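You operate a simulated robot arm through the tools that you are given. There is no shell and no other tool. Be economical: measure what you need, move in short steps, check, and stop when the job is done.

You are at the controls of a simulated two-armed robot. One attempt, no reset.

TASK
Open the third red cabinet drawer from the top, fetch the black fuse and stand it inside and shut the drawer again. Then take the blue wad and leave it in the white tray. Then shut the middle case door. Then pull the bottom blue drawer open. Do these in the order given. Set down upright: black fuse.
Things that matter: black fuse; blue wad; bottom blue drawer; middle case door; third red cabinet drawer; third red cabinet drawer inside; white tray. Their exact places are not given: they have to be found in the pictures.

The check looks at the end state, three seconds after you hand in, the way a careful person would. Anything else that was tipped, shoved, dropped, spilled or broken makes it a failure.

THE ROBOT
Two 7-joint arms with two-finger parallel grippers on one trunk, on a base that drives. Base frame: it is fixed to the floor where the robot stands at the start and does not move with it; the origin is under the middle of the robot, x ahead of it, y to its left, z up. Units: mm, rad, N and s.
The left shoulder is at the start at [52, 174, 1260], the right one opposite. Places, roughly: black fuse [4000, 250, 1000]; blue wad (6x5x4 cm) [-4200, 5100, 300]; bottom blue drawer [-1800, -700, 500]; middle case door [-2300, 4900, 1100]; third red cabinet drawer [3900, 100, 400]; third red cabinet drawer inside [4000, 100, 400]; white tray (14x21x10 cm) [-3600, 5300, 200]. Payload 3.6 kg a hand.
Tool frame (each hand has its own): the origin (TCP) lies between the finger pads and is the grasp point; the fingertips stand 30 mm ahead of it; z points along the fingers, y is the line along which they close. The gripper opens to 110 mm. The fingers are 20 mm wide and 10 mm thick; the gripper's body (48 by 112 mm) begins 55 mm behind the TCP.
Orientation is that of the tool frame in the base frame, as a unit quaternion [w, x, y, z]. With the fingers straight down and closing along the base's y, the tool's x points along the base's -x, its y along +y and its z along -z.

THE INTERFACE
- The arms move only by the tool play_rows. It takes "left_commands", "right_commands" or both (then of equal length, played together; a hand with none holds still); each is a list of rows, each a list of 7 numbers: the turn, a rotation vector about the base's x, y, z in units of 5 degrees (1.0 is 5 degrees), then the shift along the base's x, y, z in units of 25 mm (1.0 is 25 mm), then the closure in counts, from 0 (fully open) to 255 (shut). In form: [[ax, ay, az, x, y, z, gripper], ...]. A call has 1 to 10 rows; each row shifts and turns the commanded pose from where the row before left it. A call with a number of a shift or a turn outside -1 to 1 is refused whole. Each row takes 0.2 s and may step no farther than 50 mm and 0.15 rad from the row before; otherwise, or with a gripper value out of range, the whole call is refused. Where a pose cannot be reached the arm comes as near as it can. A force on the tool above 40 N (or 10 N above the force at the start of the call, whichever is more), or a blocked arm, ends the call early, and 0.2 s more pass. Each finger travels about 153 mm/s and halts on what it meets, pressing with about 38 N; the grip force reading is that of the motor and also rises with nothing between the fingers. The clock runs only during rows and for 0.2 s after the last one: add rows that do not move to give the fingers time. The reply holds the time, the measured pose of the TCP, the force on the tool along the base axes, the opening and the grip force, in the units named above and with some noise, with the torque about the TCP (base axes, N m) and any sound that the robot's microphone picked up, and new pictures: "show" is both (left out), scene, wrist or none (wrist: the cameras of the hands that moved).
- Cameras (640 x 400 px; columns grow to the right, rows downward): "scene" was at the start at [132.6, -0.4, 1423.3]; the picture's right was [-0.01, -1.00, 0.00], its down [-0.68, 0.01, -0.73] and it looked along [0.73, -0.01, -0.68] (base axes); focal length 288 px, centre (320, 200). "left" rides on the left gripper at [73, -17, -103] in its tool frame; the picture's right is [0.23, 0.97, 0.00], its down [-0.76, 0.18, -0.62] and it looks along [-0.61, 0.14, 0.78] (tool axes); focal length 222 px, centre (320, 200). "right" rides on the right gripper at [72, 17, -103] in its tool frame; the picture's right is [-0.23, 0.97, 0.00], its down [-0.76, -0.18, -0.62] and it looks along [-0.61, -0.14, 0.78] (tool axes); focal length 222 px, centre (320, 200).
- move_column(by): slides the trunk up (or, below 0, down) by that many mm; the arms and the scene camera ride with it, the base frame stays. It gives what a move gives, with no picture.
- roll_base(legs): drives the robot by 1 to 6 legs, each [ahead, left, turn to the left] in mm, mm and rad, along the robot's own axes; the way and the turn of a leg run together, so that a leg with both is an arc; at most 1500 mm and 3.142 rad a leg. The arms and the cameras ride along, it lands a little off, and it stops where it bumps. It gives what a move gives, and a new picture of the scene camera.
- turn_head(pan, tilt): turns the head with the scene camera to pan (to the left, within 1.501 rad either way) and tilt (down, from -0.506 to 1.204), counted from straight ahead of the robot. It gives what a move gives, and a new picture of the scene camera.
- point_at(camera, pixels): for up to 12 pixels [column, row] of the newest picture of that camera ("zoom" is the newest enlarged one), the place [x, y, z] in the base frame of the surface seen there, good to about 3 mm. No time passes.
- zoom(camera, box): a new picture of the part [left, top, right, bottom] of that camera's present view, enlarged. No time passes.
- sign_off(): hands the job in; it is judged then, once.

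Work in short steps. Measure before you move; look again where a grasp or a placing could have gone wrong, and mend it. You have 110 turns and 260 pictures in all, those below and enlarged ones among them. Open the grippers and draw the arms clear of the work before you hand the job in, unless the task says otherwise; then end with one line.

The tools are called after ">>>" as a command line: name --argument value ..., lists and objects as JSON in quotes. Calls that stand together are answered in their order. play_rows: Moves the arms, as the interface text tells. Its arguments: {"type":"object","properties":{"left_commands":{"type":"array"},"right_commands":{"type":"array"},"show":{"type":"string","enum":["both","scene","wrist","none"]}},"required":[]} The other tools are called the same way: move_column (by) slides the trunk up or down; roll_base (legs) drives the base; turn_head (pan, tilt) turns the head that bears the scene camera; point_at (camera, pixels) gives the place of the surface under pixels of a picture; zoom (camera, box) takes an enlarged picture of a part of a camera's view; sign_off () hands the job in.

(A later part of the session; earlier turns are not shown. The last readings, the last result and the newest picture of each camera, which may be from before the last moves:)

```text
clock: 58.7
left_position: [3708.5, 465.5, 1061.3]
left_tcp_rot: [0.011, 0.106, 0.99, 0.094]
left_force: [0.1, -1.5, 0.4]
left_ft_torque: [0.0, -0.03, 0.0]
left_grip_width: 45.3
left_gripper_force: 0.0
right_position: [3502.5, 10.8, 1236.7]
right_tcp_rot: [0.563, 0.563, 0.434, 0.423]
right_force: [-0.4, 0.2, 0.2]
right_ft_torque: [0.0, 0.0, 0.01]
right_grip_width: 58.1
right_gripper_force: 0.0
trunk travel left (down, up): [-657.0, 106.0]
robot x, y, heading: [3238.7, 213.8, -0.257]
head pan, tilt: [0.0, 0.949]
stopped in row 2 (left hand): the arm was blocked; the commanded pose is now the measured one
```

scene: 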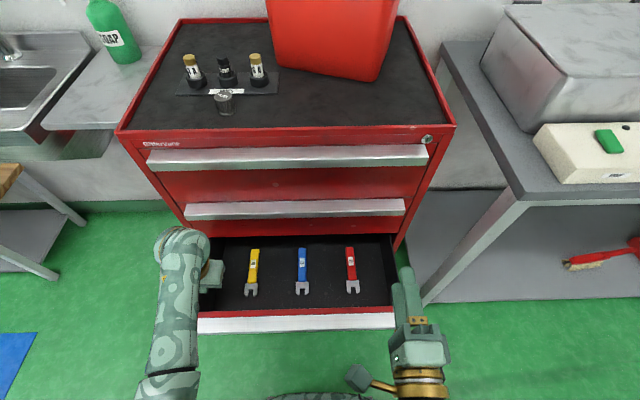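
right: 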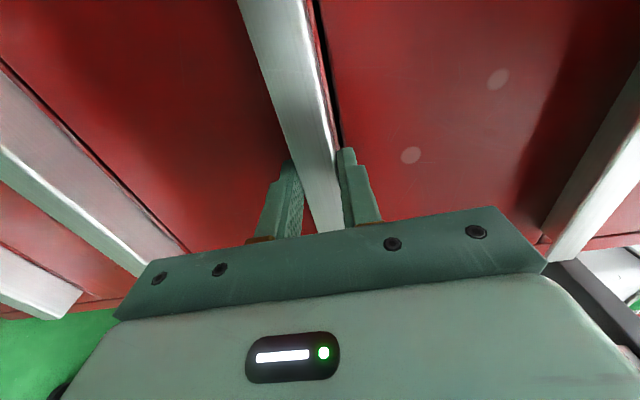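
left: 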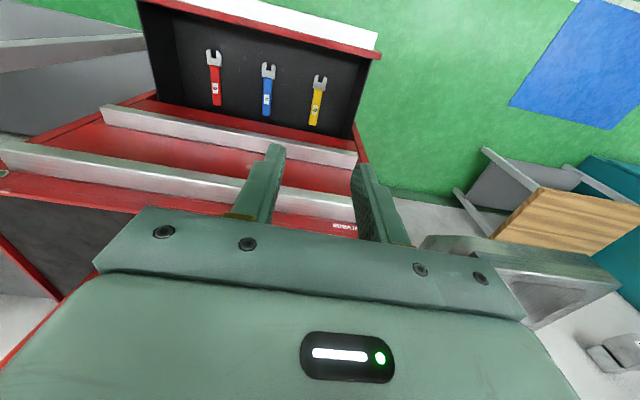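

The left arm is blocked by something, so I look at it.

>>> turn_head --pan 0.4 --tilt 1.1

>>> zoom --camera "left" --box '[0, 0, 640, 400]'

```text
clock: 59.6
left_position: [3707.6, 465.5, 1059.5]
left_tcp_rot: [0.011, 0.107, 0.99, 0.093]
left_force: [0.4, -0.5, -0.5]
left_ft_torque: [0.01, 0.0, -0.01]
left_grip_width: 45.3
left_gripper_force: 0.1
right_position: [3501.8, 11.0, 1236.1]
right_tcp_rot: [0.563, 0.563, 0.434, 0.422]
right_force: [-0.5, -0.5, 0.7]
right_ft_torque: [0.01, 0.0, -0.01]
right_grip_width: 58.2
right_gripper_force: 0.0
trunk travel left (down, up): [-657.0, 106.0]
robot x, y, heading: [3237.5, 211.6, -0.26]
head pan, tilt: [0.4, 1.1]
```

scene: 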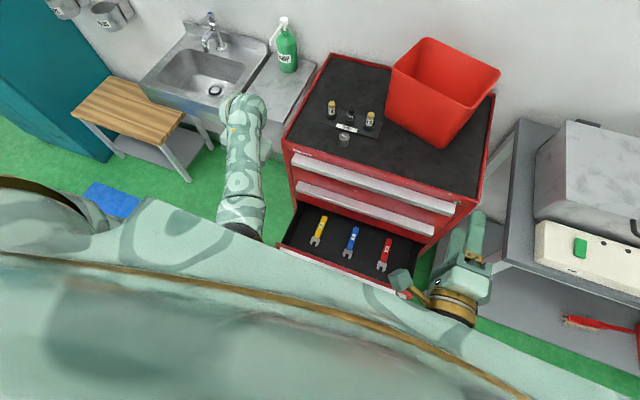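

```text
1.00 times, centred on (320, 200) of left (not enlarged: the box is as wide or as high as the picture)
```

zoom: 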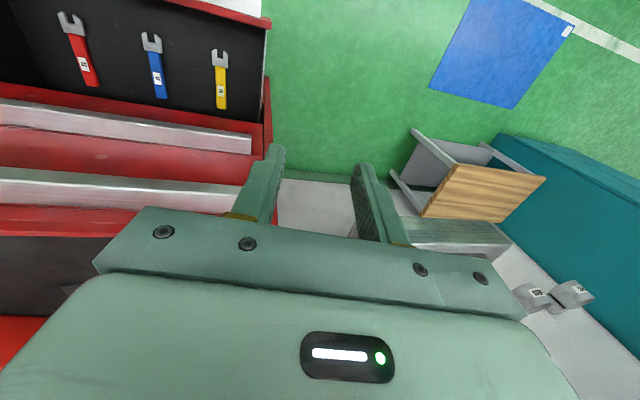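

>>> play_rows --left_commands '[[0, 0, 0, 0, 0, 1, 150], [0, 0, 0, 0, 0, 1, 150], [0, 0, 0, 0.248, -0.5, 0, 150], [0, 0, 0, 0.248, -0.5, 0, 150]]' --show "scene"

```text
clock: 60.8
left_position: [3729.4, 497.7, 1123.5]
left_tcp_rot: [0.018, 0.084, 0.986, 0.141]
left_force: [0.3, 0.4, 0.2]
left_ft_torque: [0.01, 0.02, -0.01]
left_grip_width: 45.5
left_gripper_force: 0.0
right_position: [3502.3, 10.4, 1236.8]
right_tcp_rot: [0.563, 0.562, 0.434, 0.423]
right_force: [-0.3, -0.2, -1.1]
right_ft_torque: [0.01, -0.03, 0.02]
right_grip_width: 58.3
right_gripper_force: 0.1
trunk travel left (down, up): [-657.0, 106.0]
robot x, y, heading: [3238.8, 215.5, -0.255]
head pan, tilt: [0.4, 1.1]
stopped in row 4 (left hand): the arm was blocked; the commanded pose is now the measured one
```

scene: 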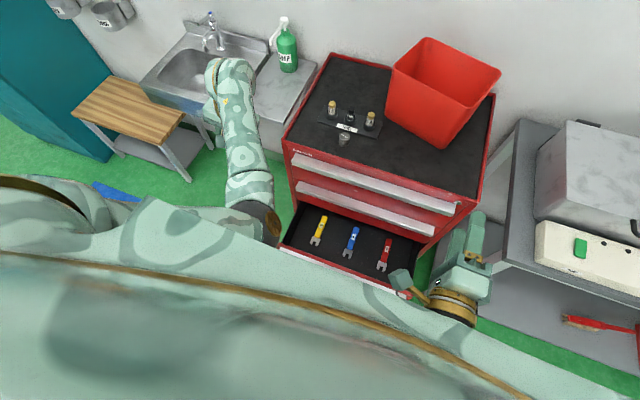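

The left elbow has swung inward toward the middle. I look at the right arm, which may be in its way.

>>> turn_head --pan -0.2 --tilt 1.2

```text
clock: 61.8
left_position: [3728.7, 498.7, 1123.5]
left_tcp_rot: [0.017, 0.086, 0.986, 0.14]
left_force: [-0.3, -0.5, 0.7]
left_ft_torque: [0.02, -0.01, 0.02]
left_grip_width: 45.2
left_gripper_force: 0.1
right_position: [3503.3, 11.2, 1237.1]
right_tcp_rot: [0.562, 0.564, 0.433, 0.422]
right_force: [-0.8, -0.4, 0.2]
right_ft_torque: [-0.03, 0.0, 0.01]
right_grip_width: 58.5
right_gripper_force: 0.1
trunk travel left (down, up): [-657.0, 106.0]
robot x, y, heading: [3233.3, 214.7, -0.258]
head pan, tilt: [-0.201, 1.201]
```

scene: 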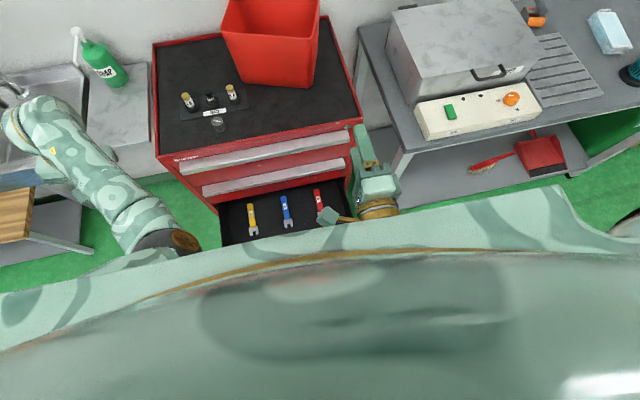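

>>> play_rows --right_commands '[[0, 0, 0, 0.7, -1, 0, 120], [0, 0, 0, 0.7, -1, 0, 120], [0, 0, 0, 0.7, -1, 0, 120], [0, 0, 0, 0.7, -1, 0, 120], [0, 0, 0, 0.7, -1, 0, 120], [0, 0, 0, 0.7, -1, 0, 120]]' --show "none"

>>> play_rows --left_commands '[[-0.8, 0.2, 0, 0, 0, 0, 150], [-0.8, 0.2, 0, 0, 0, 0, 150], [-0.8, 0.2, 0, 0, 0, 0, 150], [0, 0, 0, 0.4, -0.9, 0, 150], [0, 0, 0, 0.4, -0.9, 0, 150], [0, 0, 0, 0.4, -0.9, 0, 150], [0, 0, 0, 0.4, -0.9, 0, 150]]' --show "scene"

```text
clock: 63.2
left_position: [3729.0, 496.2, 1122.6]
left_tcp_rot: [0.016, 0.085, 0.986, 0.141]
left_force: [0.8, -0.4, -0.4]
left_ft_torque: [0.02, 0.04, -0.03]
left_grip_width: 45.1
left_gripper_force: 0.2
right_position: [3608.0, -139.4, 1237.5]
right_tcp_rot: [0.562, 0.563, 0.434, 0.423]
right_force: [0.0, -0.3, 0.6]
right_ft_torque: [0.02, 0.01, 0.0]
right_grip_width: 58.1
right_gripper_force: 0.0
trunk travel left (down, up): [-657.0, 106.0]
robot x, y, heading: [3236.5, 214.7, -0.257]
head pan, tilt: [-0.201, 1.201]
```

```text
clock: 64.8
left_position: [3769.8, 407.7, 1124.3]
left_tcp_rot: [-0.001, 0.085, 0.996, 0.035]
left_force: [0.2, 0.1, 0.7]
left_ft_torque: [0.01, 0.03, -0.03]
left_grip_width: 45.2
left_gripper_force: 0.0
right_position: [3608.1, -139.8, 1235.9]
right_tcp_rot: [0.562, 0.564, 0.433, 0.423]
right_force: [0.2, 0.4, 0.7]
right_ft_torque: [0.02, 0.0, 0.01]
right_grip_width: 58.4
right_gripper_force: 0.0
trunk travel left (down, up): [-657.0, 106.0]
robot x, y, heading: [3239.5, 213.1, -0.257]
head pan, tilt: [-0.201, 1.201]
```

scene: 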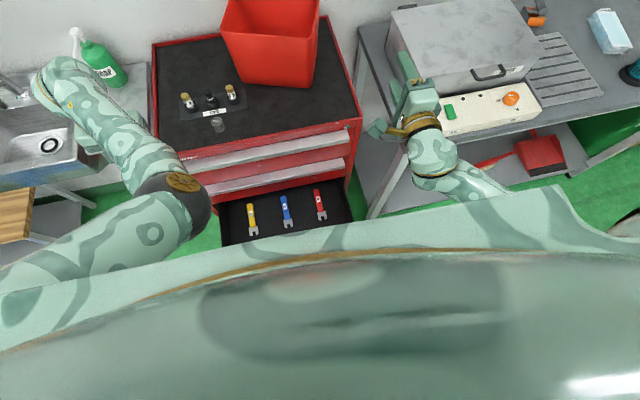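

Untangled. I straighten the left tool, bring it in line with the fuse, then roll forward.

>>> play_rows --left_commands '[[-0.8, 0, -0.9, -0.1, -0.967, 0, 150], [0, 0, 0, -0.1, -0.967, 0, 150], [0, 0, 0, -0.1, -0.967, 0, 150], [0, 0, 0, -0.1, -0.967, 0, 150], [0, 0, 0, -0.1, -0.967, 0, 150]]' --show "none"

>>> roll_base --legs '[[130, 0, 0]]'

>>> turn_head --pan 0.1 --tilt 0.9

```text
clock: 66.1
left_position: [3811.5, 292.2, 1185.8]
left_tcp_rot: [0.069, 0.112, 0.991, -0.001]
left_force: [-0.7, -0.4, -0.1]
left_ft_torque: [0.01, 0.01, 0.01]
left_grip_width: 45.3
left_gripper_force: 0.2
right_position: [3607.5, -138.8, 1236.7]
right_tcp_rot: [0.562, 0.563, 0.433, 0.423]
right_force: [-0.5, 0.5, -0.2]
right_ft_torque: [0.0, -0.01, -0.01]
right_grip_width: 58.3
right_gripper_force: 0.0
trunk travel left (down, up): [-657.0, 106.0]
robot x, y, heading: [3235.1, 213.2, -0.257]
head pan, tilt: [-0.201, 1.201]
stopped in row 5 (left hand): the arm was blocked; the commanded pose is now the measured one
```

```text
clock: 67.4
left_position: [3935.4, 260.6, 1184.4]
left_tcp_rot: [0.07, 0.111, 0.991, -0.001]
left_force: [0.2, 0.1, -0.9]
left_ft_torque: [-0.01, 0.02, 0.03]
left_grip_width: 45.5
left_gripper_force: 0.1
right_position: [3734.4, -169.9, 1236.5]
right_tcp_rot: [0.561, 0.563, 0.435, 0.423]
right_force: [1.0, -0.4, 0.5]
right_ft_torque: [-0.01, 0.02, 0.01]
right_grip_width: 58.5
right_gripper_force: 0.0
trunk travel left (down, up): [-657.0, 106.0]
robot x, y, heading: [3363.5, 182.5, -0.252]
head pan, tilt: [-0.201, 1.201]
```

scene: 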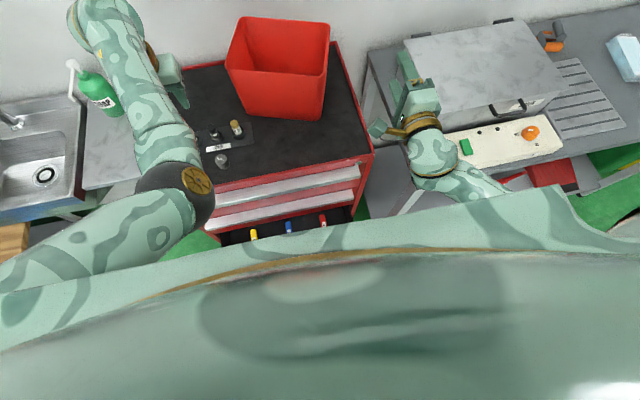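

```text
clock: 68.2
left_position: [3937.4, 261.3, 1185.7]
left_tcp_rot: [0.069, 0.111, 0.991, 0.0]
left_force: [0.5, 0.7, 0.4]
left_ft_torque: [0.02, 0.02, 0.01]
left_grip_width: 45.3
left_gripper_force: 0.0
right_position: [3735.5, -170.7, 1235.9]
right_tcp_rot: [0.562, 0.562, 0.434, 0.423]
right_force: [0.3, 0.0, 0.8]
right_ft_torque: [0.03, -0.02, -0.03]
right_grip_width: 58.3
right_gripper_force: 0.0
trunk travel left (down, up): [-657.0, 106.0]
robot x, y, heading: [3363.4, 181.9, -0.254]
head pan, tilt: [0.099, 0.901]
```

scene: 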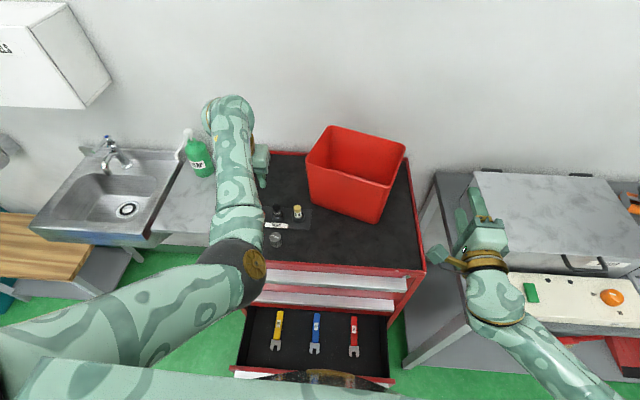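

Robot now reaches. The tool tilts about 8° forward; I fix that while moving forward over the fuse and down to about z 1100.

>>> play_rows --left_commands '[[0.1, 0.78, 0, 0.5, -0.3, -0.6, 150], [0.1, 0.78, 0, 0.5, -0.4, -0.6, 150], [0, 0, 0, 0.5, -0.5, -0.6, 150], [0, 0, 0, 0.4, -0.5, -0.6, 150]]'

```text
clock: 69.2
left_position: [3974.1, 230.1, 1133.7]
left_tcp_rot: [0.002, 0.11, 0.994, 0.0]
left_force: [-0.6, -0.3, -0.5]
left_ft_torque: [0.01, 0.01, 0.0]
left_grip_width: 45.3
left_gripper_force: 0.0
left hand out of reach, approached as far as the arm can: row 4
right_position: [3733.9, -170.6, 1235.8]
right_tcp_rot: [0.562, 0.562, 0.435, 0.423]
right_force: [-0.2, 0.9, 0.0]
right_ft_torque: [0.01, 0.04, -0.03]
right_grip_width: 58.2
right_gripper_force: 0.0
trunk travel left (down, up): [-657.0, 106.0]
robot x, y, heading: [3363.3, 179.4, -0.254]
head pan, tilt: [0.099, 0.901]
```

scene: 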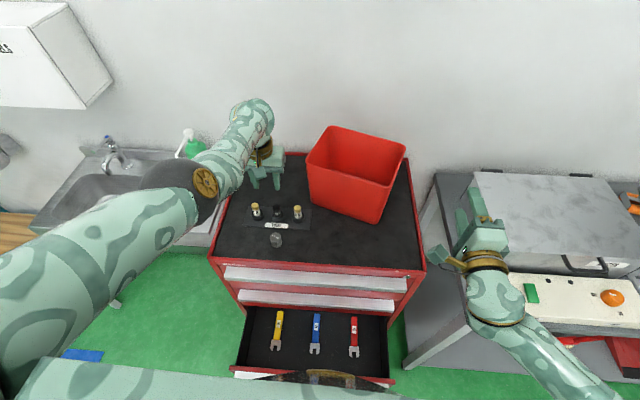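
left: 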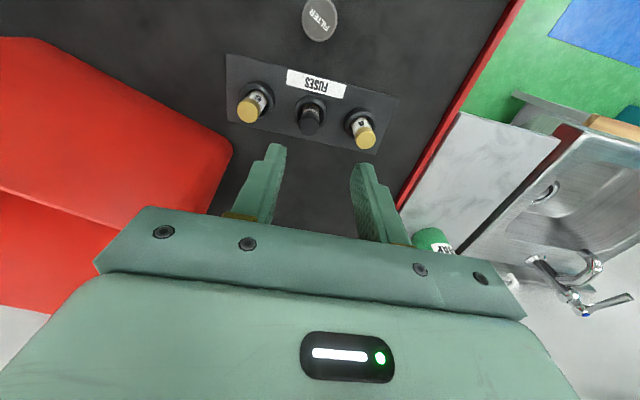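

Now the wrist camera sees the fuse at (310,117). I measure it.

>>> zoom --camera "left" --box '[250, 70, 378, 150]'

>>> point_at --camera "left" --pixels '[[312, 126], [308, 132], [305, 120], [318, 120], [310, 100], [248, 112], [366, 138]]'

```text
5.00 times, centred on (314, 110) of left
```

zoom: 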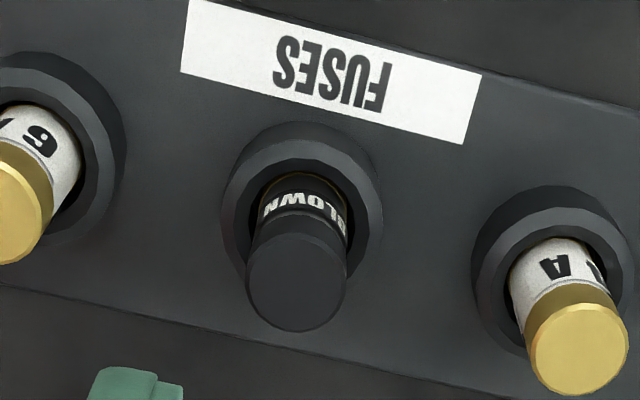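

```text
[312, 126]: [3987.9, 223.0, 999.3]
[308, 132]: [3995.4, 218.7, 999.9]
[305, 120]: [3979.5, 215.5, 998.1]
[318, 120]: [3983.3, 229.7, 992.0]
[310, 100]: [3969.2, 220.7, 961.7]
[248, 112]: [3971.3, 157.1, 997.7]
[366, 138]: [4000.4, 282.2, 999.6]
```

Fuse centre is about (3987,220), top z 1000, ring top z≈962. I roll 35 mm closer to keep reach in hand.

>>> roll_base --legs '[[35, 0, 0]]'

>>> play_rows --left_commands '[[0, 0, 0, 0, 0, -0.4, 150]]' --show "none"

```text
clock: 70.0
left_position: [4001.0, 223.0, 1134.0]
left_tcp_rot: [0.002, 0.112, 0.994, -0.001]
left_force: [-0.3, 0.0, -0.3]
left_ft_torque: [0.03, -0.05, -0.02]
left_grip_width: 45.4
left_gripper_force: 0.0
right_position: [3762.3, -178.2, 1239.2]
right_tcp_rot: [0.562, 0.562, 0.434, 0.424]
right_force: [-1.0, 1.2, 0.3]
right_ft_torque: [-0.04, 0.0, -0.02]
right_grip_width: 58.1
right_gripper_force: 0.0
trunk travel left (down, up): [-657.0, 106.0]
robot x, y, heading: [3396.6, 173.1, -0.259]
head pan, tilt: [0.099, 0.901]
```

scene: 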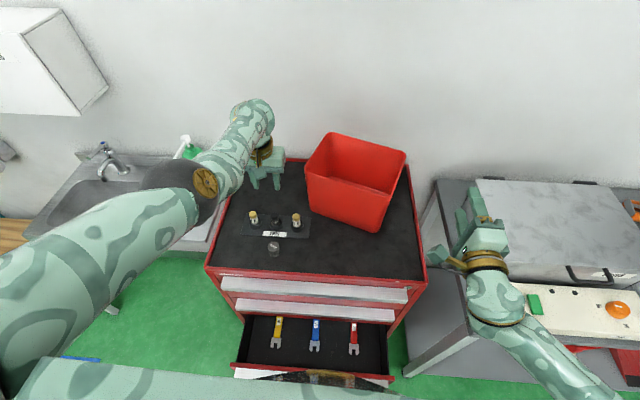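

```text
clock: 70.4
left_position: [4002.2, 224.5, 1125.0]
left_tcp_rot: [0.001, 0.111, 0.994, -0.001]
left_force: [-0.7, 1.3, -0.5]
left_ft_torque: [0.02, -0.04, 0.01]
left_grip_width: 44.9
left_gripper_force: 0.1
left hand out of reach, approached as far as the arm can: row 1
right_position: [3764.2, -179.0, 1236.8]
right_tcp_rot: [0.563, 0.562, 0.434, 0.423]
right_force: [-0.7, -0.2, 0.7]
right_ft_torque: [0.0, 0.03, 0.0]
right_grip_width: 58.1
right_gripper_force: 0.0
trunk travel left (down, up): [-657.0, 106.0]
robot x, y, heading: [3395.4, 178.5, -0.256]
head pan, tilt: [0.099, 0.901]
```

>>> play_rows --left_commands '[[0, 0, 0, -0.6, -0.17, 0, 150], [0, 0, 0, 0, 0, -0.85, 150], [0, 0, 0, 0, 0, -0.85, 150], [0, 0, 0, 0, 0, -0.85, 150], [0, 0, 0, 0, 0, -0.85, 150]]' --show "wrist"

```text
clock: 71.6
left_position: [3971.3, 247.7, 1046.9]
left_tcp_rot: [0.001, 0.112, 0.994, 0.0]
left_force: [-0.2, 0.3, -0.4]
left_ft_torque: [-0.02, -0.01, -0.02]
left_grip_width: 45.2
left_gripper_force: 0.0
left hand out of reach, approached as far as the arm can: row 3, 4, 5
right_position: [3767.7, -177.8, 1236.0]
right_tcp_rot: [0.561, 0.563, 0.435, 0.424]
right_force: [-0.3, -0.6, 0.1]
right_ft_torque: [-0.01, 0.0, -0.02]
right_grip_width: 58.2
right_gripper_force: 0.1
trunk travel left (down, up): [-657.0, 106.0]
robot x, y, heading: [3395.9, 172.9, -0.257]
head pan, tilt: [0.099, 0.901]
```

left: 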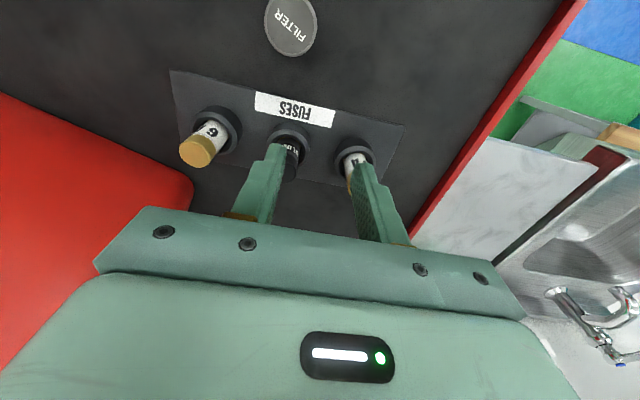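

The shoulder is too high for reaching down here. I raise the hand back over the fuse and then lower by the trunk.

>>> play_rows --left_commands '[[0, 0, 0, 0, 0, 1, 150], [0, 0, 0, 0, 0, 1, 150], [0, 0, 0, 0, 0, 1, 150], [0, 0, 0, 0, 0, 1, 150], [0, 0, 0, 0.32, -0.55, 0, 150], [0, 0, 0, 0.32, -0.55, 0, 150]]' --show "none"

>>> move_column --by -100

```text
clock: 73.0
left_position: [3987.0, 218.7, 1146.5]
left_tcp_rot: [0.0, 0.112, 0.994, 0.0]
left_force: [-0.4, 0.4, 0.2]
left_ft_torque: [0.02, 0.01, -0.01]
left_grip_width: 45.4
left_gripper_force: 0.1
right_position: [3768.4, -178.8, 1235.3]
right_tcp_rot: [0.562, 0.562, 0.435, 0.423]
right_force: [0.1, 0.2, -0.3]
right_ft_torque: [0.01, 0.03, 0.02]
right_grip_width: 58.1
right_gripper_force: 0.0
trunk travel left (down, up): [-657.0, 106.0]
robot x, y, heading: [3396.8, 181.1, -0.253]
head pan, tilt: [0.099, 0.901]
```

```text
clock: 74.3
left_position: [3987.6, 219.1, 1046.0]
left_tcp_rot: [0.0, 0.111, 0.994, 0.0]
left_force: [-1.0, -0.5, -0.7]
left_ft_torque: [-0.01, 0.05, -0.02]
left_grip_width: 45.2
left_gripper_force: 0.2
right_position: [3766.2, -178.7, 1137.0]
right_tcp_rot: [0.561, 0.563, 0.435, 0.423]
right_force: [0.0, 0.6, 0.0]
right_ft_torque: [0.03, 0.01, -0.01]
right_grip_width: 58.1
right_gripper_force: 0.1
trunk travel left (down, up): [-557.0, 206.0]
robot x, y, heading: [3395.2, 171.6, -0.256]
head pan, tilt: [0.099, 0.901]
```

>>> zoom --camera "left" --box '[160, 40, 480, 240]'

>>> point_at --camera "zoom" --pixels '[[300, 255], [300, 265], [310, 260]]'

```text
2.00 times, centred on (320, 140) of left
```

zoom: 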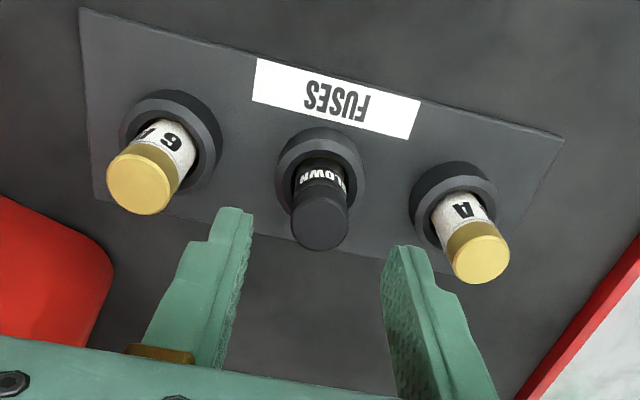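

```text
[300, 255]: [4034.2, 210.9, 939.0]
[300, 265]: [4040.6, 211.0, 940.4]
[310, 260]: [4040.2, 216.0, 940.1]
```

>>> point_at --camera "zoom" --pixels '[[320, 223], [305, 215], [338, 225], [320, 240]]'

>>> move_column --by -49

>>> zoom --camera "left" --box '[160, 40, 480, 240]'

```text
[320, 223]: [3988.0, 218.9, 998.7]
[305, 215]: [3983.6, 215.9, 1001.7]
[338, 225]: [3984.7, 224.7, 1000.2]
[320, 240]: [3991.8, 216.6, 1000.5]
```

```text
clock: 75.3
left_position: [3987.5, 219.0, 998.7]
left_tcp_rot: [0.0, 0.111, 0.994, 0.0]
left_force: [0.2, -0.7, 0.4]
left_ft_torque: [0.02, -0.01, 0.0]
left_grip_width: 45.2
left_gripper_force: 0.1
right_position: [3766.7, -178.6, 1087.5]
right_tcp_rot: [0.562, 0.562, 0.435, 0.423]
right_force: [-0.3, -0.6, 0.0]
right_ft_torque: [0.03, -0.03, 0.0]
right_grip_width: 58.0
right_gripper_force: 0.0
trunk travel left (down, up): [-508.0, 255.0]
robot x, y, heading: [3397.4, 170.7, -0.255]
head pan, tilt: [0.099, 0.901]
```

```text
2.00 times, centred on (320, 140) of left
```

zoom: 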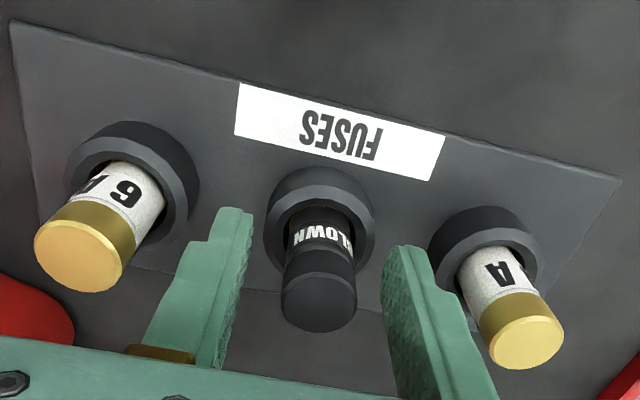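

The fuse is centred between the fingers, with tips just above the ring. I close and lift.

>>> play_rows --left_commands '[[0, 0, 0, 0, 0, 0, 200], [0, 0, 0, 0, 0, 0, 255], [0, 0, 0, 0, 0, 0, 255], [0, 0, 0, 0, 0, 0, 255]]' --show "none"

>>> move_column --by 100

>>> zoom --camera "left" --box '[160, 0, 480, 240]'

```text
clock: 76.3
left_position: [3987.7, 218.9, 998.0]
left_tcp_rot: [0.0, 0.112, 0.994, 0.0]
left_force: [0.0, -0.9, 3.0]
left_ft_torque: [-0.08, -0.01, -0.01]
left_grip_width: 20.8
left_gripper_force: 38.3
right_position: [3766.8, -178.8, 1087.0]
right_tcp_rot: [0.562, 0.562, 0.435, 0.423]
right_force: [0.0, 0.5, 0.3]
right_ft_torque: [-0.02, 0.0, -0.03]
right_grip_width: 58.3
right_gripper_force: 0.1
trunk travel left (down, up): [-508.0, 255.0]
robot x, y, heading: [3399.0, 176.1, -0.257]
head pan, tilt: [0.099, 0.901]
```

```text
clock: 77.6
left_position: [3988.0, 218.9, 1096.6]
left_tcp_rot: [0.0, 0.111, 0.994, 0.0]
left_force: [0.1, 0.1, -1.1]
left_ft_torque: [0.02, -0.04, 0.01]
left_grip_width: 20.8
left_gripper_force: 38.3
right_position: [3766.4, -178.0, 1187.3]
right_tcp_rot: [0.561, 0.564, 0.436, 0.421]
right_force: [0.5, 0.0, 0.2]
right_ft_torque: [0.02, 0.01, 0.02]
right_grip_width: 58.4
right_gripper_force: 0.0
trunk travel left (down, up): [-608.0, 155.0]
robot x, y, heading: [3397.7, 175.8, -0.25]
head pan, tilt: [0.099, 0.901]
```

```text
1.67 times, centred on (320, 120) of left
```

zoom: 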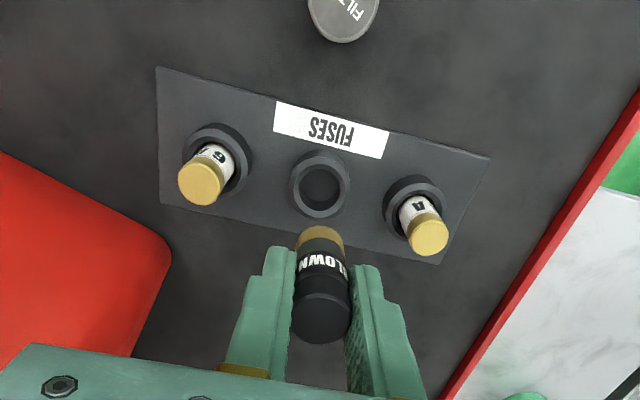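

The fuse is held (20.8 mm). I back off 280 mm, tuck the right hand to handle line, and then lower the trunk so the right hand can pull the drawer out further.

>>> roll_base --legs '[[-280, 0, 0]]'

>>> play_rows --right_commands '[[0, 0, 0, -0.5, 0.9, 0, 120], [0, 0, 0, -0.5, 0.9, 0, 120], [0, 0, 0, -0.5, 0.9, 0, 120], [0, 0, 0, -0.5, 0.9, 0, 120], [0, 0, 0, -0.5, 0.9, 0, 120], [0, 0, 0, -0.5, 0.9, 0, 120]]' --show "none"

>>> turn_head --pan 0 --tilt 1.0

```text
clock: 79.5
left_position: [3723.6, 286.6, 1096.7]
left_tcp_rot: [0.0, 0.111, 0.994, 0.0]
left_force: [0.2, 0.9, -1.3]
left_ft_torque: [-0.01, -0.03, 0.0]
left_grip_width: 20.7
left_gripper_force: 38.1
right_position: [3502.5, -111.2, 1188.2]
right_tcp_rot: [0.562, 0.562, 0.435, 0.424]
right_force: [-0.5, -0.7, 0.7]
right_ft_torque: [0.03, 0.0, -0.01]
right_grip_width: 58.1
right_gripper_force: 0.1
trunk travel left (down, up): [-608.0, 155.0]
robot x, y, heading: [3134.2, 245.3, -0.253]
head pan, tilt: [0.099, 0.901]
```

scene: 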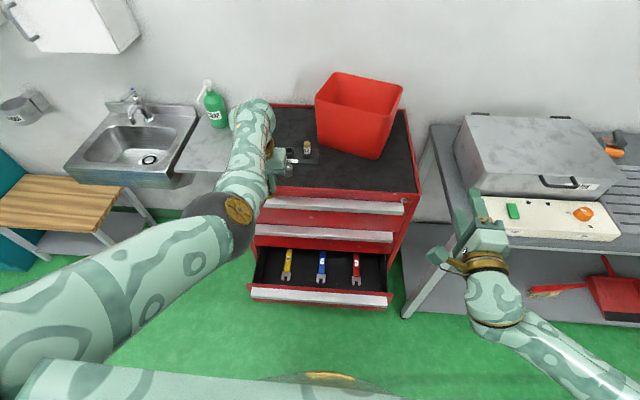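

```text
clock: 80.9
left_position: [3724.4, 287.4, 1098.8]
left_tcp_rot: [0.0, 0.111, 0.994, 0.0]
left_force: [-0.7, 0.2, -0.2]
left_ft_torque: [0.0, 0.02, 0.0]
left_grip_width: 20.9
left_gripper_force: 38.2
right_position: [3427.7, 26.2, 1188.4]
right_tcp_rot: [0.562, 0.563, 0.434, 0.423]
right_force: [0.2, 0.0, -1.1]
right_ft_torque: [0.01, 0.0, -0.02]
right_grip_width: 58.3
right_gripper_force: 0.1
trunk travel left (down, up): [-608.0, 155.0]
robot x, y, heading: [3130.7, 243.4, -0.255]
head pan, tilt: [0.099, 0.901]
```

```text
clock: 81.6
left_position: [3724.9, 287.2, 1097.3]
left_tcp_rot: [0.0, 0.113, 0.994, 0.001]
left_force: [0.6, 0.1, -0.5]
left_ft_torque: [-0.04, -0.03, 0.0]
left_grip_width: 20.7
left_gripper_force: 38.3
right_position: [3428.2, 27.0, 1188.3]
right_tcp_rot: [0.562, 0.563, 0.434, 0.423]
right_force: [0.4, -0.2, -0.5]
right_ft_torque: [0.01, 0.01, -0.03]
right_grip_width: 58.2
right_gripper_force: 0.0
trunk travel left (down, up): [-608.0, 155.0]
robot x, y, heading: [3132.6, 243.0, -0.256]
head pan, tilt: [0.0, 1.0]
```

scene: 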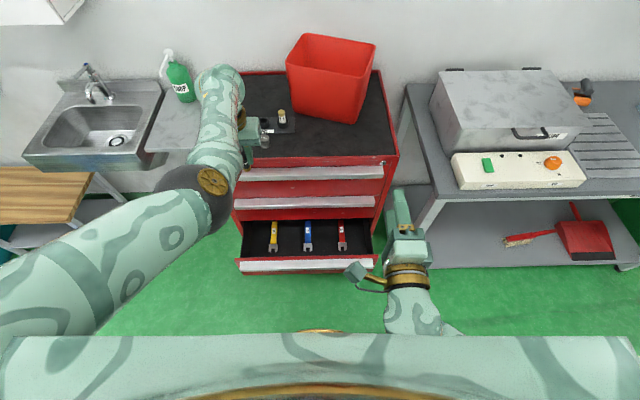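

I check what lies under the left elbow before lowering.

>>> point_at --camera "scene" --pixels '[[212, 180], [150, 215], [110, 165], [165, 148], [70, 220], [225, 110], [300, 266], [300, 272]]'

```text
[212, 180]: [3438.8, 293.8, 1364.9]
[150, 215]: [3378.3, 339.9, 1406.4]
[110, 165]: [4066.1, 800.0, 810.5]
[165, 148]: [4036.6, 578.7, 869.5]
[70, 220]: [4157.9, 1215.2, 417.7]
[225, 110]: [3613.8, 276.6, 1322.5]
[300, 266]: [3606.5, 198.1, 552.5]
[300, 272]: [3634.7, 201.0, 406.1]
```

The drawer is now open only about 185 mm. I raise the left hand, shift it between the tools' line, and lower the trunk in two steps.

>>> play_rows --left_commands '[[0, 0, 0, -0.26, -1, 1, 255], [0, 0, 0, -0.26, -1, 1, 255], [0, 0, 0, 0, 0, 1, 255], [0, 0, 0, 0, 0, 1, 255]]' --show "none"

>>> move_column --by -350

>>> move_column --by -250

>>> zoom --camera "right" --box '[0, 0, 640, 400]'

```text
clock: 82.6
left_position: [3709.5, 238.2, 1198.0]
left_tcp_rot: [0.0, 0.112, 0.994, 0.0]
left_force: [-0.2, 0.3, -0.3]
left_ft_torque: [-0.01, -0.01, 0.03]
left_grip_width: 20.6
left_gripper_force: 37.9
right_position: [3427.0, 25.3, 1187.7]
right_tcp_rot: [0.562, 0.562, 0.435, 0.423]
right_force: [-0.4, -0.3, 0.0]
right_ft_torque: [0.02, 0.02, 0.05]
right_grip_width: 58.1
right_gripper_force: 0.0
trunk travel left (down, up): [-608.0, 155.0]
robot x, y, heading: [3129.2, 242.8, -0.255]
head pan, tilt: [0.0, 1.0]
```

```text
clock: 86.0
left_position: [3710.3, 236.6, 846.9]
left_tcp_rot: [0.0, 0.112, 0.994, 0.0]
left_force: [1.6, 0.4, -1.0]
left_ft_torque: [-0.01, 0.02, -0.02]
left_grip_width: 20.8
left_gripper_force: 37.8
right_position: [3428.2, 24.4, 837.6]
right_tcp_rot: [0.561, 0.563, 0.435, 0.423]
right_force: [-0.2, 0.1, -0.1]
right_ft_torque: [-0.02, -0.02, 0.01]
right_grip_width: 58.2
right_gripper_force: 0.1
trunk travel left (down, up): [-258.0, 505.0]
robot x, y, heading: [3132.1, 243.3, -0.258]
head pan, tilt: [0.0, 1.0]
```

```text
clock: 88.6
left_position: [3702.0, 240.0, 468.5]
left_tcp_rot: [-0.149, 0.11, 0.982, 0.023]
left_force: [-0.2, -0.3, 0.3]
left_ft_torque: [-0.02, -0.01, -0.05]
left_grip_width: 21.2
left_gripper_force: 37.8
right_position: [3428.4, 24.2, 587.4]
right_tcp_rot: [0.562, 0.563, 0.434, 0.423]
right_force: [-0.3, 0.3, -0.8]
right_ft_torque: [-0.03, 0.01, 0.0]
right_grip_width: 58.3
right_gripper_force: 0.2
trunk travel left (down, up): [-8.0, 755.0]
robot x, y, heading: [3131.8, 246.2, -0.258]
head pan, tilt: [0.0, 1.0]
```

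```text
1.00 times, centred on (320, 200) of right (not enlarged: the box is as wide or as high as the picture)
```

zoom: 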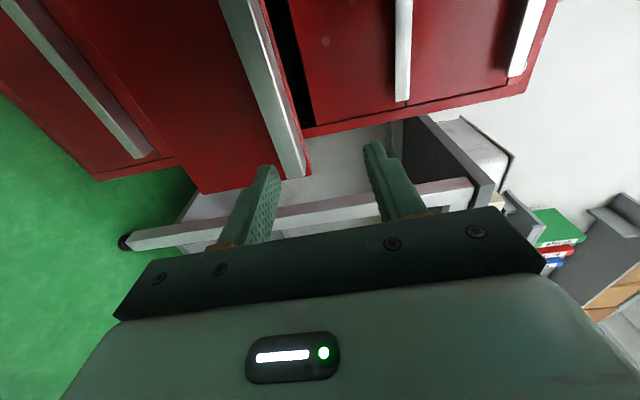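

The left hand came out lower and tilted versus expectation, so something pushed the arm. I look.

>>> turn_head --pan 0.15 --tilt 0.9

>>> zoom --camera "left" --box '[0, 0, 640, 400]'

```text
clock: 89.3
left_position: [3701.5, 239.8, 469.7]
left_tcp_rot: [-0.149, 0.111, 0.982, 0.021]
left_force: [0.3, 0.0, -1.4]
left_ft_torque: [0.03, 0.0, -0.04]
left_grip_width: 20.7
left_gripper_force: 37.7
right_position: [3427.3, 24.2, 587.1]
right_tcp_rot: [0.562, 0.562, 0.436, 0.423]
right_force: [-0.7, -0.2, 0.2]
right_ft_torque: [-0.01, 0.01, 0.01]
right_grip_width: 58.1
right_gripper_force: 0.1
trunk travel left (down, up): [-8.0, 755.0]
robot x, y, heading: [3133.9, 240.3, -0.252]
head pan, tilt: [0.15, 0.901]
```

scene: 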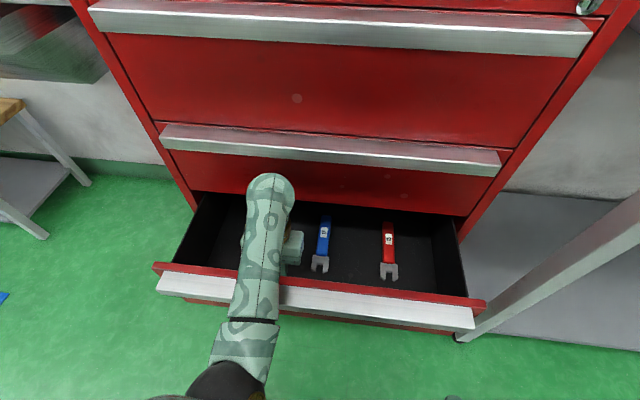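

```text
1.00 times, centred on (320, 200) of left (not enlarged: the box is as wide or as high as the picture)
```

zoom: 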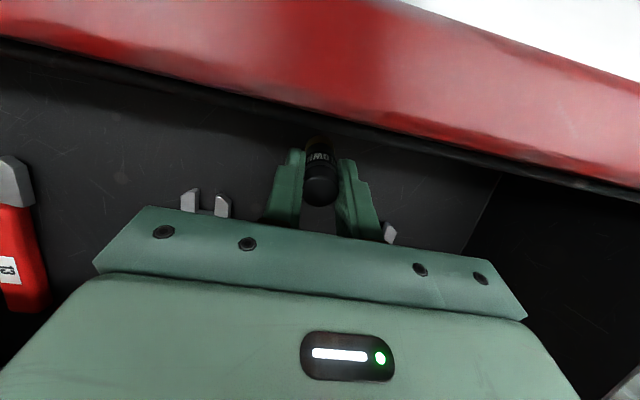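

The left hand sits low inside the drawer, tilted about 17°. I raise the trunk 120 mm and straighten the tool.

>>> move_column --by 120

>>> play_rows --left_commands '[[-0.2, -0.85, 0, 0, 0, 0.6, 255], [-0.2, -0.85, 0, 0, 0, 0.6, 255], [-0.2, -0.85, 0, 0, 0, 0, 255], [-0.2, -0.85, 0, 0, 0, 0, 255]]' --show "none"

```text
clock: 90.4
left_position: [3681.8, 244.3, 558.5]
left_tcp_rot: [-0.166, 0.11, 0.98, 0.024]
left_force: [0.1, -0.3, -1.2]
left_ft_torque: [-0.02, 0.0, 0.01]
left_grip_width: 20.4
left_gripper_force: 38.0
right_position: [3428.2, 25.0, 694.4]
right_tcp_rot: [0.565, 0.558, 0.432, 0.428]
right_force: [2.4, -1.1, -0.8]
right_ft_torque: [-0.01, -0.02, -0.06]
right_grip_width: 58.1
right_gripper_force: 0.1
trunk travel left (down, up): [-109.0, 654.0]
robot x, y, heading: [3130.5, 246.6, -0.252]
head pan, tilt: [0.15, 0.901]
stopped: the force on the tool passed its limit at 50 N (the readings are from after the stop); the commanded pose is now the measured one
```

```text
clock: 91.6
left_position: [3719.2, 255.6, 616.8]
left_tcp_rot: [0.025, 0.101, 0.994, 0.013]
left_force: [-1.3, 0.6, -0.8]
left_ft_torque: [-0.01, -0.01, 0.05]
left_grip_width: 20.7
left_gripper_force: 38.3
right_position: [3427.7, 25.2, 690.7]
right_tcp_rot: [0.564, 0.559, 0.433, 0.426]
right_force: [-0.2, 0.0, 0.3]
right_ft_torque: [-0.04, -0.01, 0.01]
right_grip_width: 58.0
right_gripper_force: 0.0
trunk travel left (down, up): [-109.0, 654.0]
robot x, y, heading: [3131.8, 242.1, -0.254]
head pan, tilt: [0.15, 0.901]
stopped in row 4 (left hand): the arm was blocked; the commanded pose is now the measured one
```

>>> turn_head --pan 0.15 --tilt 0.85

>>> zoom --camera "left" --box '[0, 0, 640, 400]'

```text
clock: 92.3
left_position: [3719.9, 255.1, 616.2]
left_tcp_rot: [0.024, 0.101, 0.995, 0.013]
left_force: [0.4, -0.6, 0.5]
left_ft_torque: [0.0, -0.02, 0.0]
left_grip_width: 20.9
left_gripper_force: 37.9
right_position: [3428.1, 25.7, 690.3]
right_tcp_rot: [0.564, 0.559, 0.433, 0.426]
right_force: [0.6, -0.5, 0.8]
right_ft_torque: [-0.03, 0.0, 0.0]
right_grip_width: 58.2
right_gripper_force: 0.1
trunk travel left (down, up): [-109.0, 654.0]
robot x, y, heading: [3129.9, 244.7, -0.254]
head pan, tilt: [0.15, 0.85]
```

scene: 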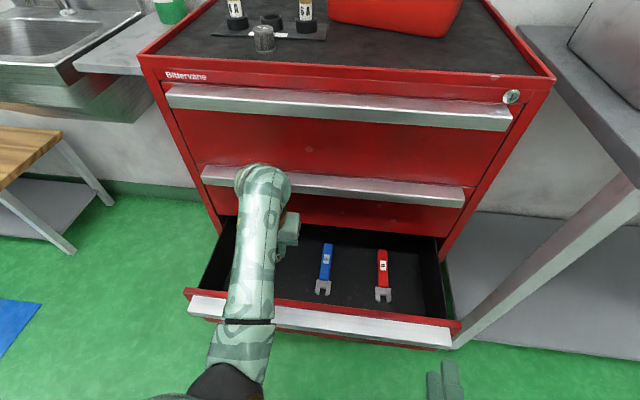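

```text
1.00 times, centred on (320, 200) of left (not enlarged: the box is as wide or as high as the picture)
```

zoom: 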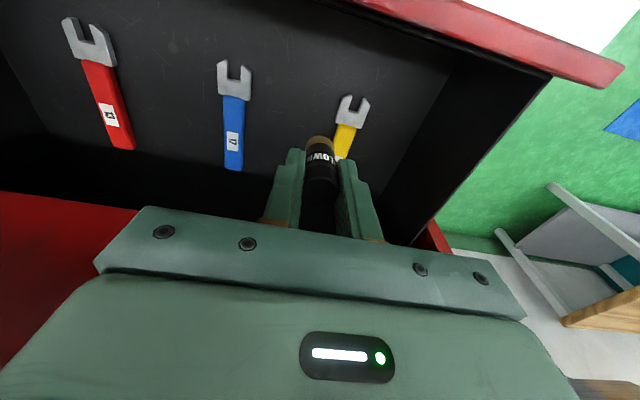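

The bulky wrist catches the handles above, so the fuse must go down farther out, which needs the drawer opened more. I roll back 60 mm, raise the left hand, and lower the right to handle height.

>>> roll_base --legs '[[-50, 0, 0]]'

>>> play_rows --left_commands '[[0, 0.5, 0, 0, 0, 1, 255], [0, 0, 0, 0, 0, 1, 255], [0, 0, 0, 0, 0, 1, 255], [0, 0, 0, 0, 0, 0, 255], [0, 0, 0, 0, 0, 0, 255], [0, 0, 0, 0, 0, 0, 255]]' --right_commands '[[0, 0, 0, 0, 0, -1, 120], [0, 0, 0, 0, 0, -1, 120], [0, 0, 0, 0, 0, -1, 120], [0, 0, 0, 0, 0, -1, 120], [0, 0, 0, 0, 0, -1, 120], [0, 0, 0, 0, 0, -0.9, 120]]' --show "scene"

>>> zoom --camera "right" --box '[0, 0, 640, 400]'

```text
clock: 93.2
left_position: [3669.4, 267.3, 616.6]
left_tcp_rot: [0.023, 0.101, 0.995, 0.012]
left_force: [-0.4, -0.2, 0.1]
left_ft_torque: [0.01, 0.0, 0.0]
left_grip_width: 20.8
left_gripper_force: 38.3
right_position: [3379.0, 38.0, 691.1]
right_tcp_rot: [0.564, 0.56, 0.433, 0.426]
right_force: [-0.6, 0.5, 0.2]
right_ft_torque: [-0.01, 0.0, -0.01]
right_grip_width: 57.9
right_gripper_force: 0.1
trunk travel left (down, up): [-109.0, 654.0]
robot x, y, heading: [3085.2, 254.0, -0.252]
head pan, tilt: [0.15, 0.85]
```

scene: 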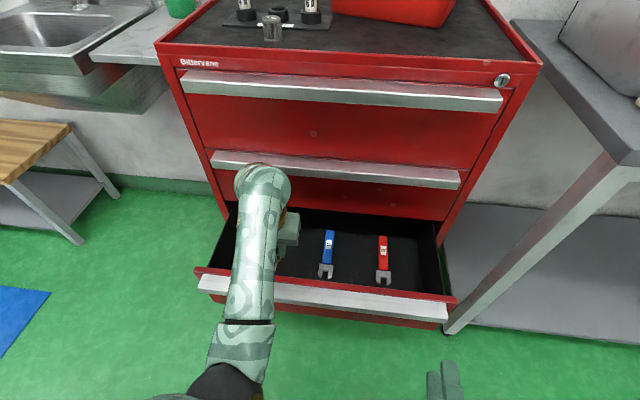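

```text
clock: 94.8
left_position: [3681.3, 264.6, 665.9]
left_tcp_rot: [-0.001, 0.102, 0.995, 0.011]
left_force: [-0.2, -0.6, -0.1]
left_ft_torque: [-0.02, -0.01, 0.02]
left_grip_width: 21.1
left_gripper_force: 37.7
left hand out of reach, approached as far as the arm can: row 3
right_position: [3403.2, 27.8, 574.8]
right_tcp_rot: [0.582, 0.553, 0.391, 0.45]
right_force: [-0.2, -0.2, -0.5]
right_ft_torque: [0.02, -0.04, 0.02]
right_grip_width: 58.1
right_gripper_force: 0.1
trunk travel left (down, up): [-109.0, 654.0]
robot x, y, heading: [3083.8, 257.9, -0.248]
head pan, tilt: [0.15, 0.85]
stopped in row 6 (right hand): the arm was blocked; the commanded pose is now the measured one
```

scene: 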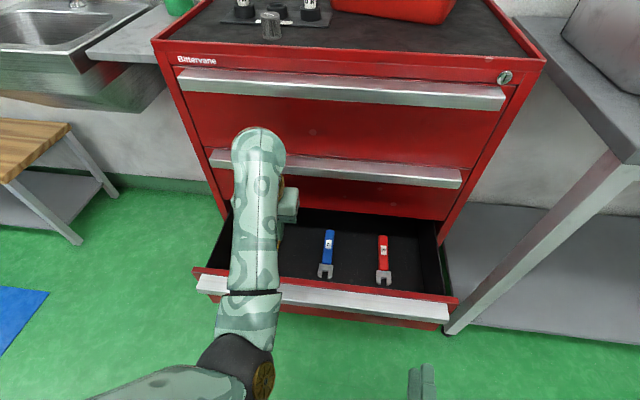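

```text
1.00 times, centred on (320, 200) of right (not enlarged: the box is as wide or as high as the picture)
```

zoom: 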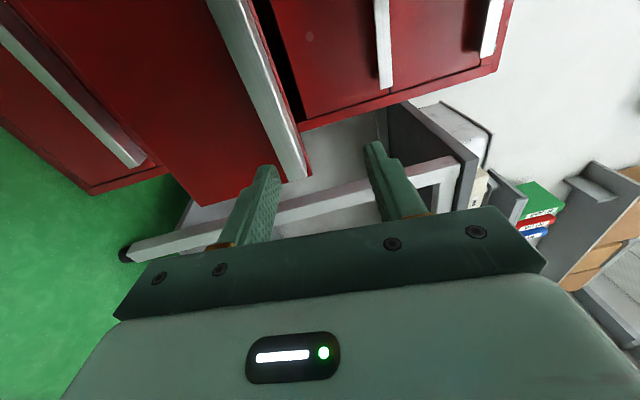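

The right arm is cramped so close to the body. I move it forward first, straighten it, then go down to z 543.

>>> play_rows --right_commands '[[0, 0, 0, 0.969, -0.248, 0, 120], [0, 0, 0, 0.969, -0.248, 0, 120], [-0.1, 0.52, 0.27, 0.6, -0.15, 0, 120], [-0.1, 0.52, 0.27, 0, 0, -0.5, 120], [0, 0, 0, 0, 0, -0.75, 120]]' --show "wrist"

```text
clock: 96.0
left_position: [3680.6, 265.2, 672.6]
left_tcp_rot: [0.004, 0.102, 0.995, 0.01]
left_force: [0.7, -0.4, -0.8]
left_ft_torque: [-0.01, 0.01, 0.02]
left_grip_width: 20.9
left_gripper_force: 37.9
right_position: [3464.8, 16.0, 549.5]
right_tcp_rot: [0.558, 0.556, 0.435, 0.437]
right_force: [0.0, -0.5, -0.2]
right_ft_torque: [-0.03, 0.0, 0.01]
right_grip_width: 58.1
right_gripper_force: 0.0
trunk travel left (down, up): [-109.0, 654.0]
robot x, y, heading: [3083.0, 254.7, -0.251]
head pan, tilt: [0.15, 0.85]
```

right: 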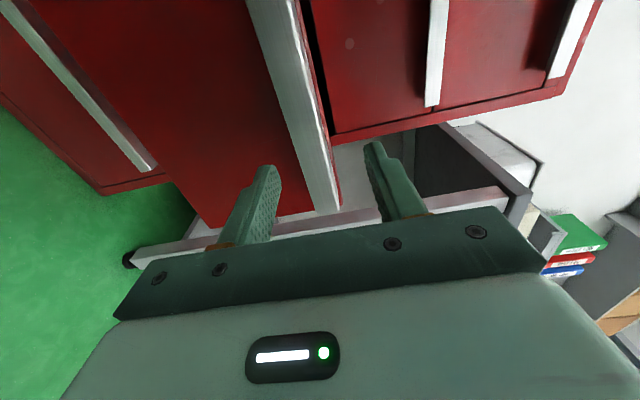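

>>> point_at --camera "right" --pixels '[[290, 80], [310, 140], [325, 190], [300, 60], [330, 190]]'

```text
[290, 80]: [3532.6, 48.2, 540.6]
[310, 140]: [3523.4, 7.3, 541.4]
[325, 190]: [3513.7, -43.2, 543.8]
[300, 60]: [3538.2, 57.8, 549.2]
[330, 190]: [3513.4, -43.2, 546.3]
```

Handle front is 59 mm ahead. I advance 52 mm, drop 6 mm, and grip.

>>> play_rows --right_commands '[[0, 0, 0, 0.67, -0.17, -0.25, 120], [0, 0, 0, 0.67, -0.17, 0, 120], [0, 0, 0, 0.67, -0.17, 0, 120], [0, 0, 0, 0, 0, 0, 255], [0, 0, 0, 0, 0, 0, 255], [0, 0, 0, 0, 0, 0, 255]]' --show "none"

>>> roll_base --legs '[[-120, 0, 0]]'

```text
clock: 97.4
left_position: [3679.9, 264.9, 672.2]
left_tcp_rot: [0.002, 0.103, 0.995, 0.011]
left_force: [0.1, 0.2, -0.5]
left_ft_torque: [0.0, -0.02, -0.02]
left_grip_width: 21.1
left_gripper_force: 38.5
right_position: [3513.6, 3.7, 540.9]
right_tcp_rot: [0.555, 0.559, 0.435, 0.436]
right_force: [-1.1, 2.1, -22.5]
right_ft_torque: [-0.83, -0.15, -0.31]
right_grip_width: 23.8
right_gripper_force: 44.5
trunk travel left (down, up): [-109.0, 654.0]
robot x, y, heading: [3084.6, 257.2, -0.252]
head pan, tilt: [0.15, 0.85]
```

```text
clock: 98.6
left_position: [3563.6, 292.3, 671.7]
left_tcp_rot: [0.003, 0.103, 0.995, 0.011]
left_force: [-0.2, -0.8, -0.4]
left_ft_torque: [0.03, 0.01, -0.02]
left_grip_width: 20.7
left_gripper_force: 37.9
right_position: [3395.8, 31.0, 540.4]
right_tcp_rot: [0.557, 0.559, 0.435, 0.434]
right_force: [-4.0, -11.7, -29.5]
right_ft_torque: [-0.4, 0.0, -0.29]
right_grip_width: 23.8
right_gripper_force: 44.6
trunk travel left (down, up): [-109.0, 654.0]
robot x, y, heading: [2964.8, 287.4, -0.255]
head pan, tilt: [0.15, 0.85]
```

scene: 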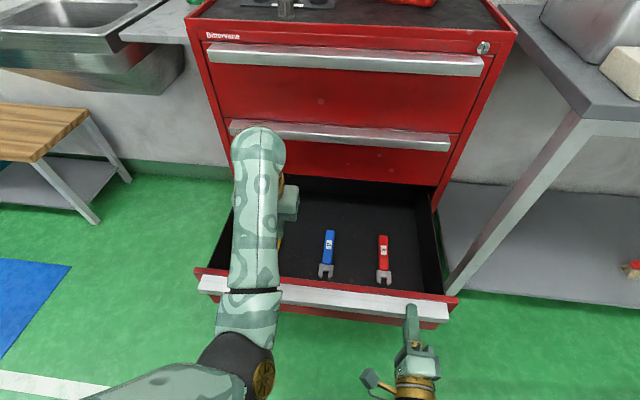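

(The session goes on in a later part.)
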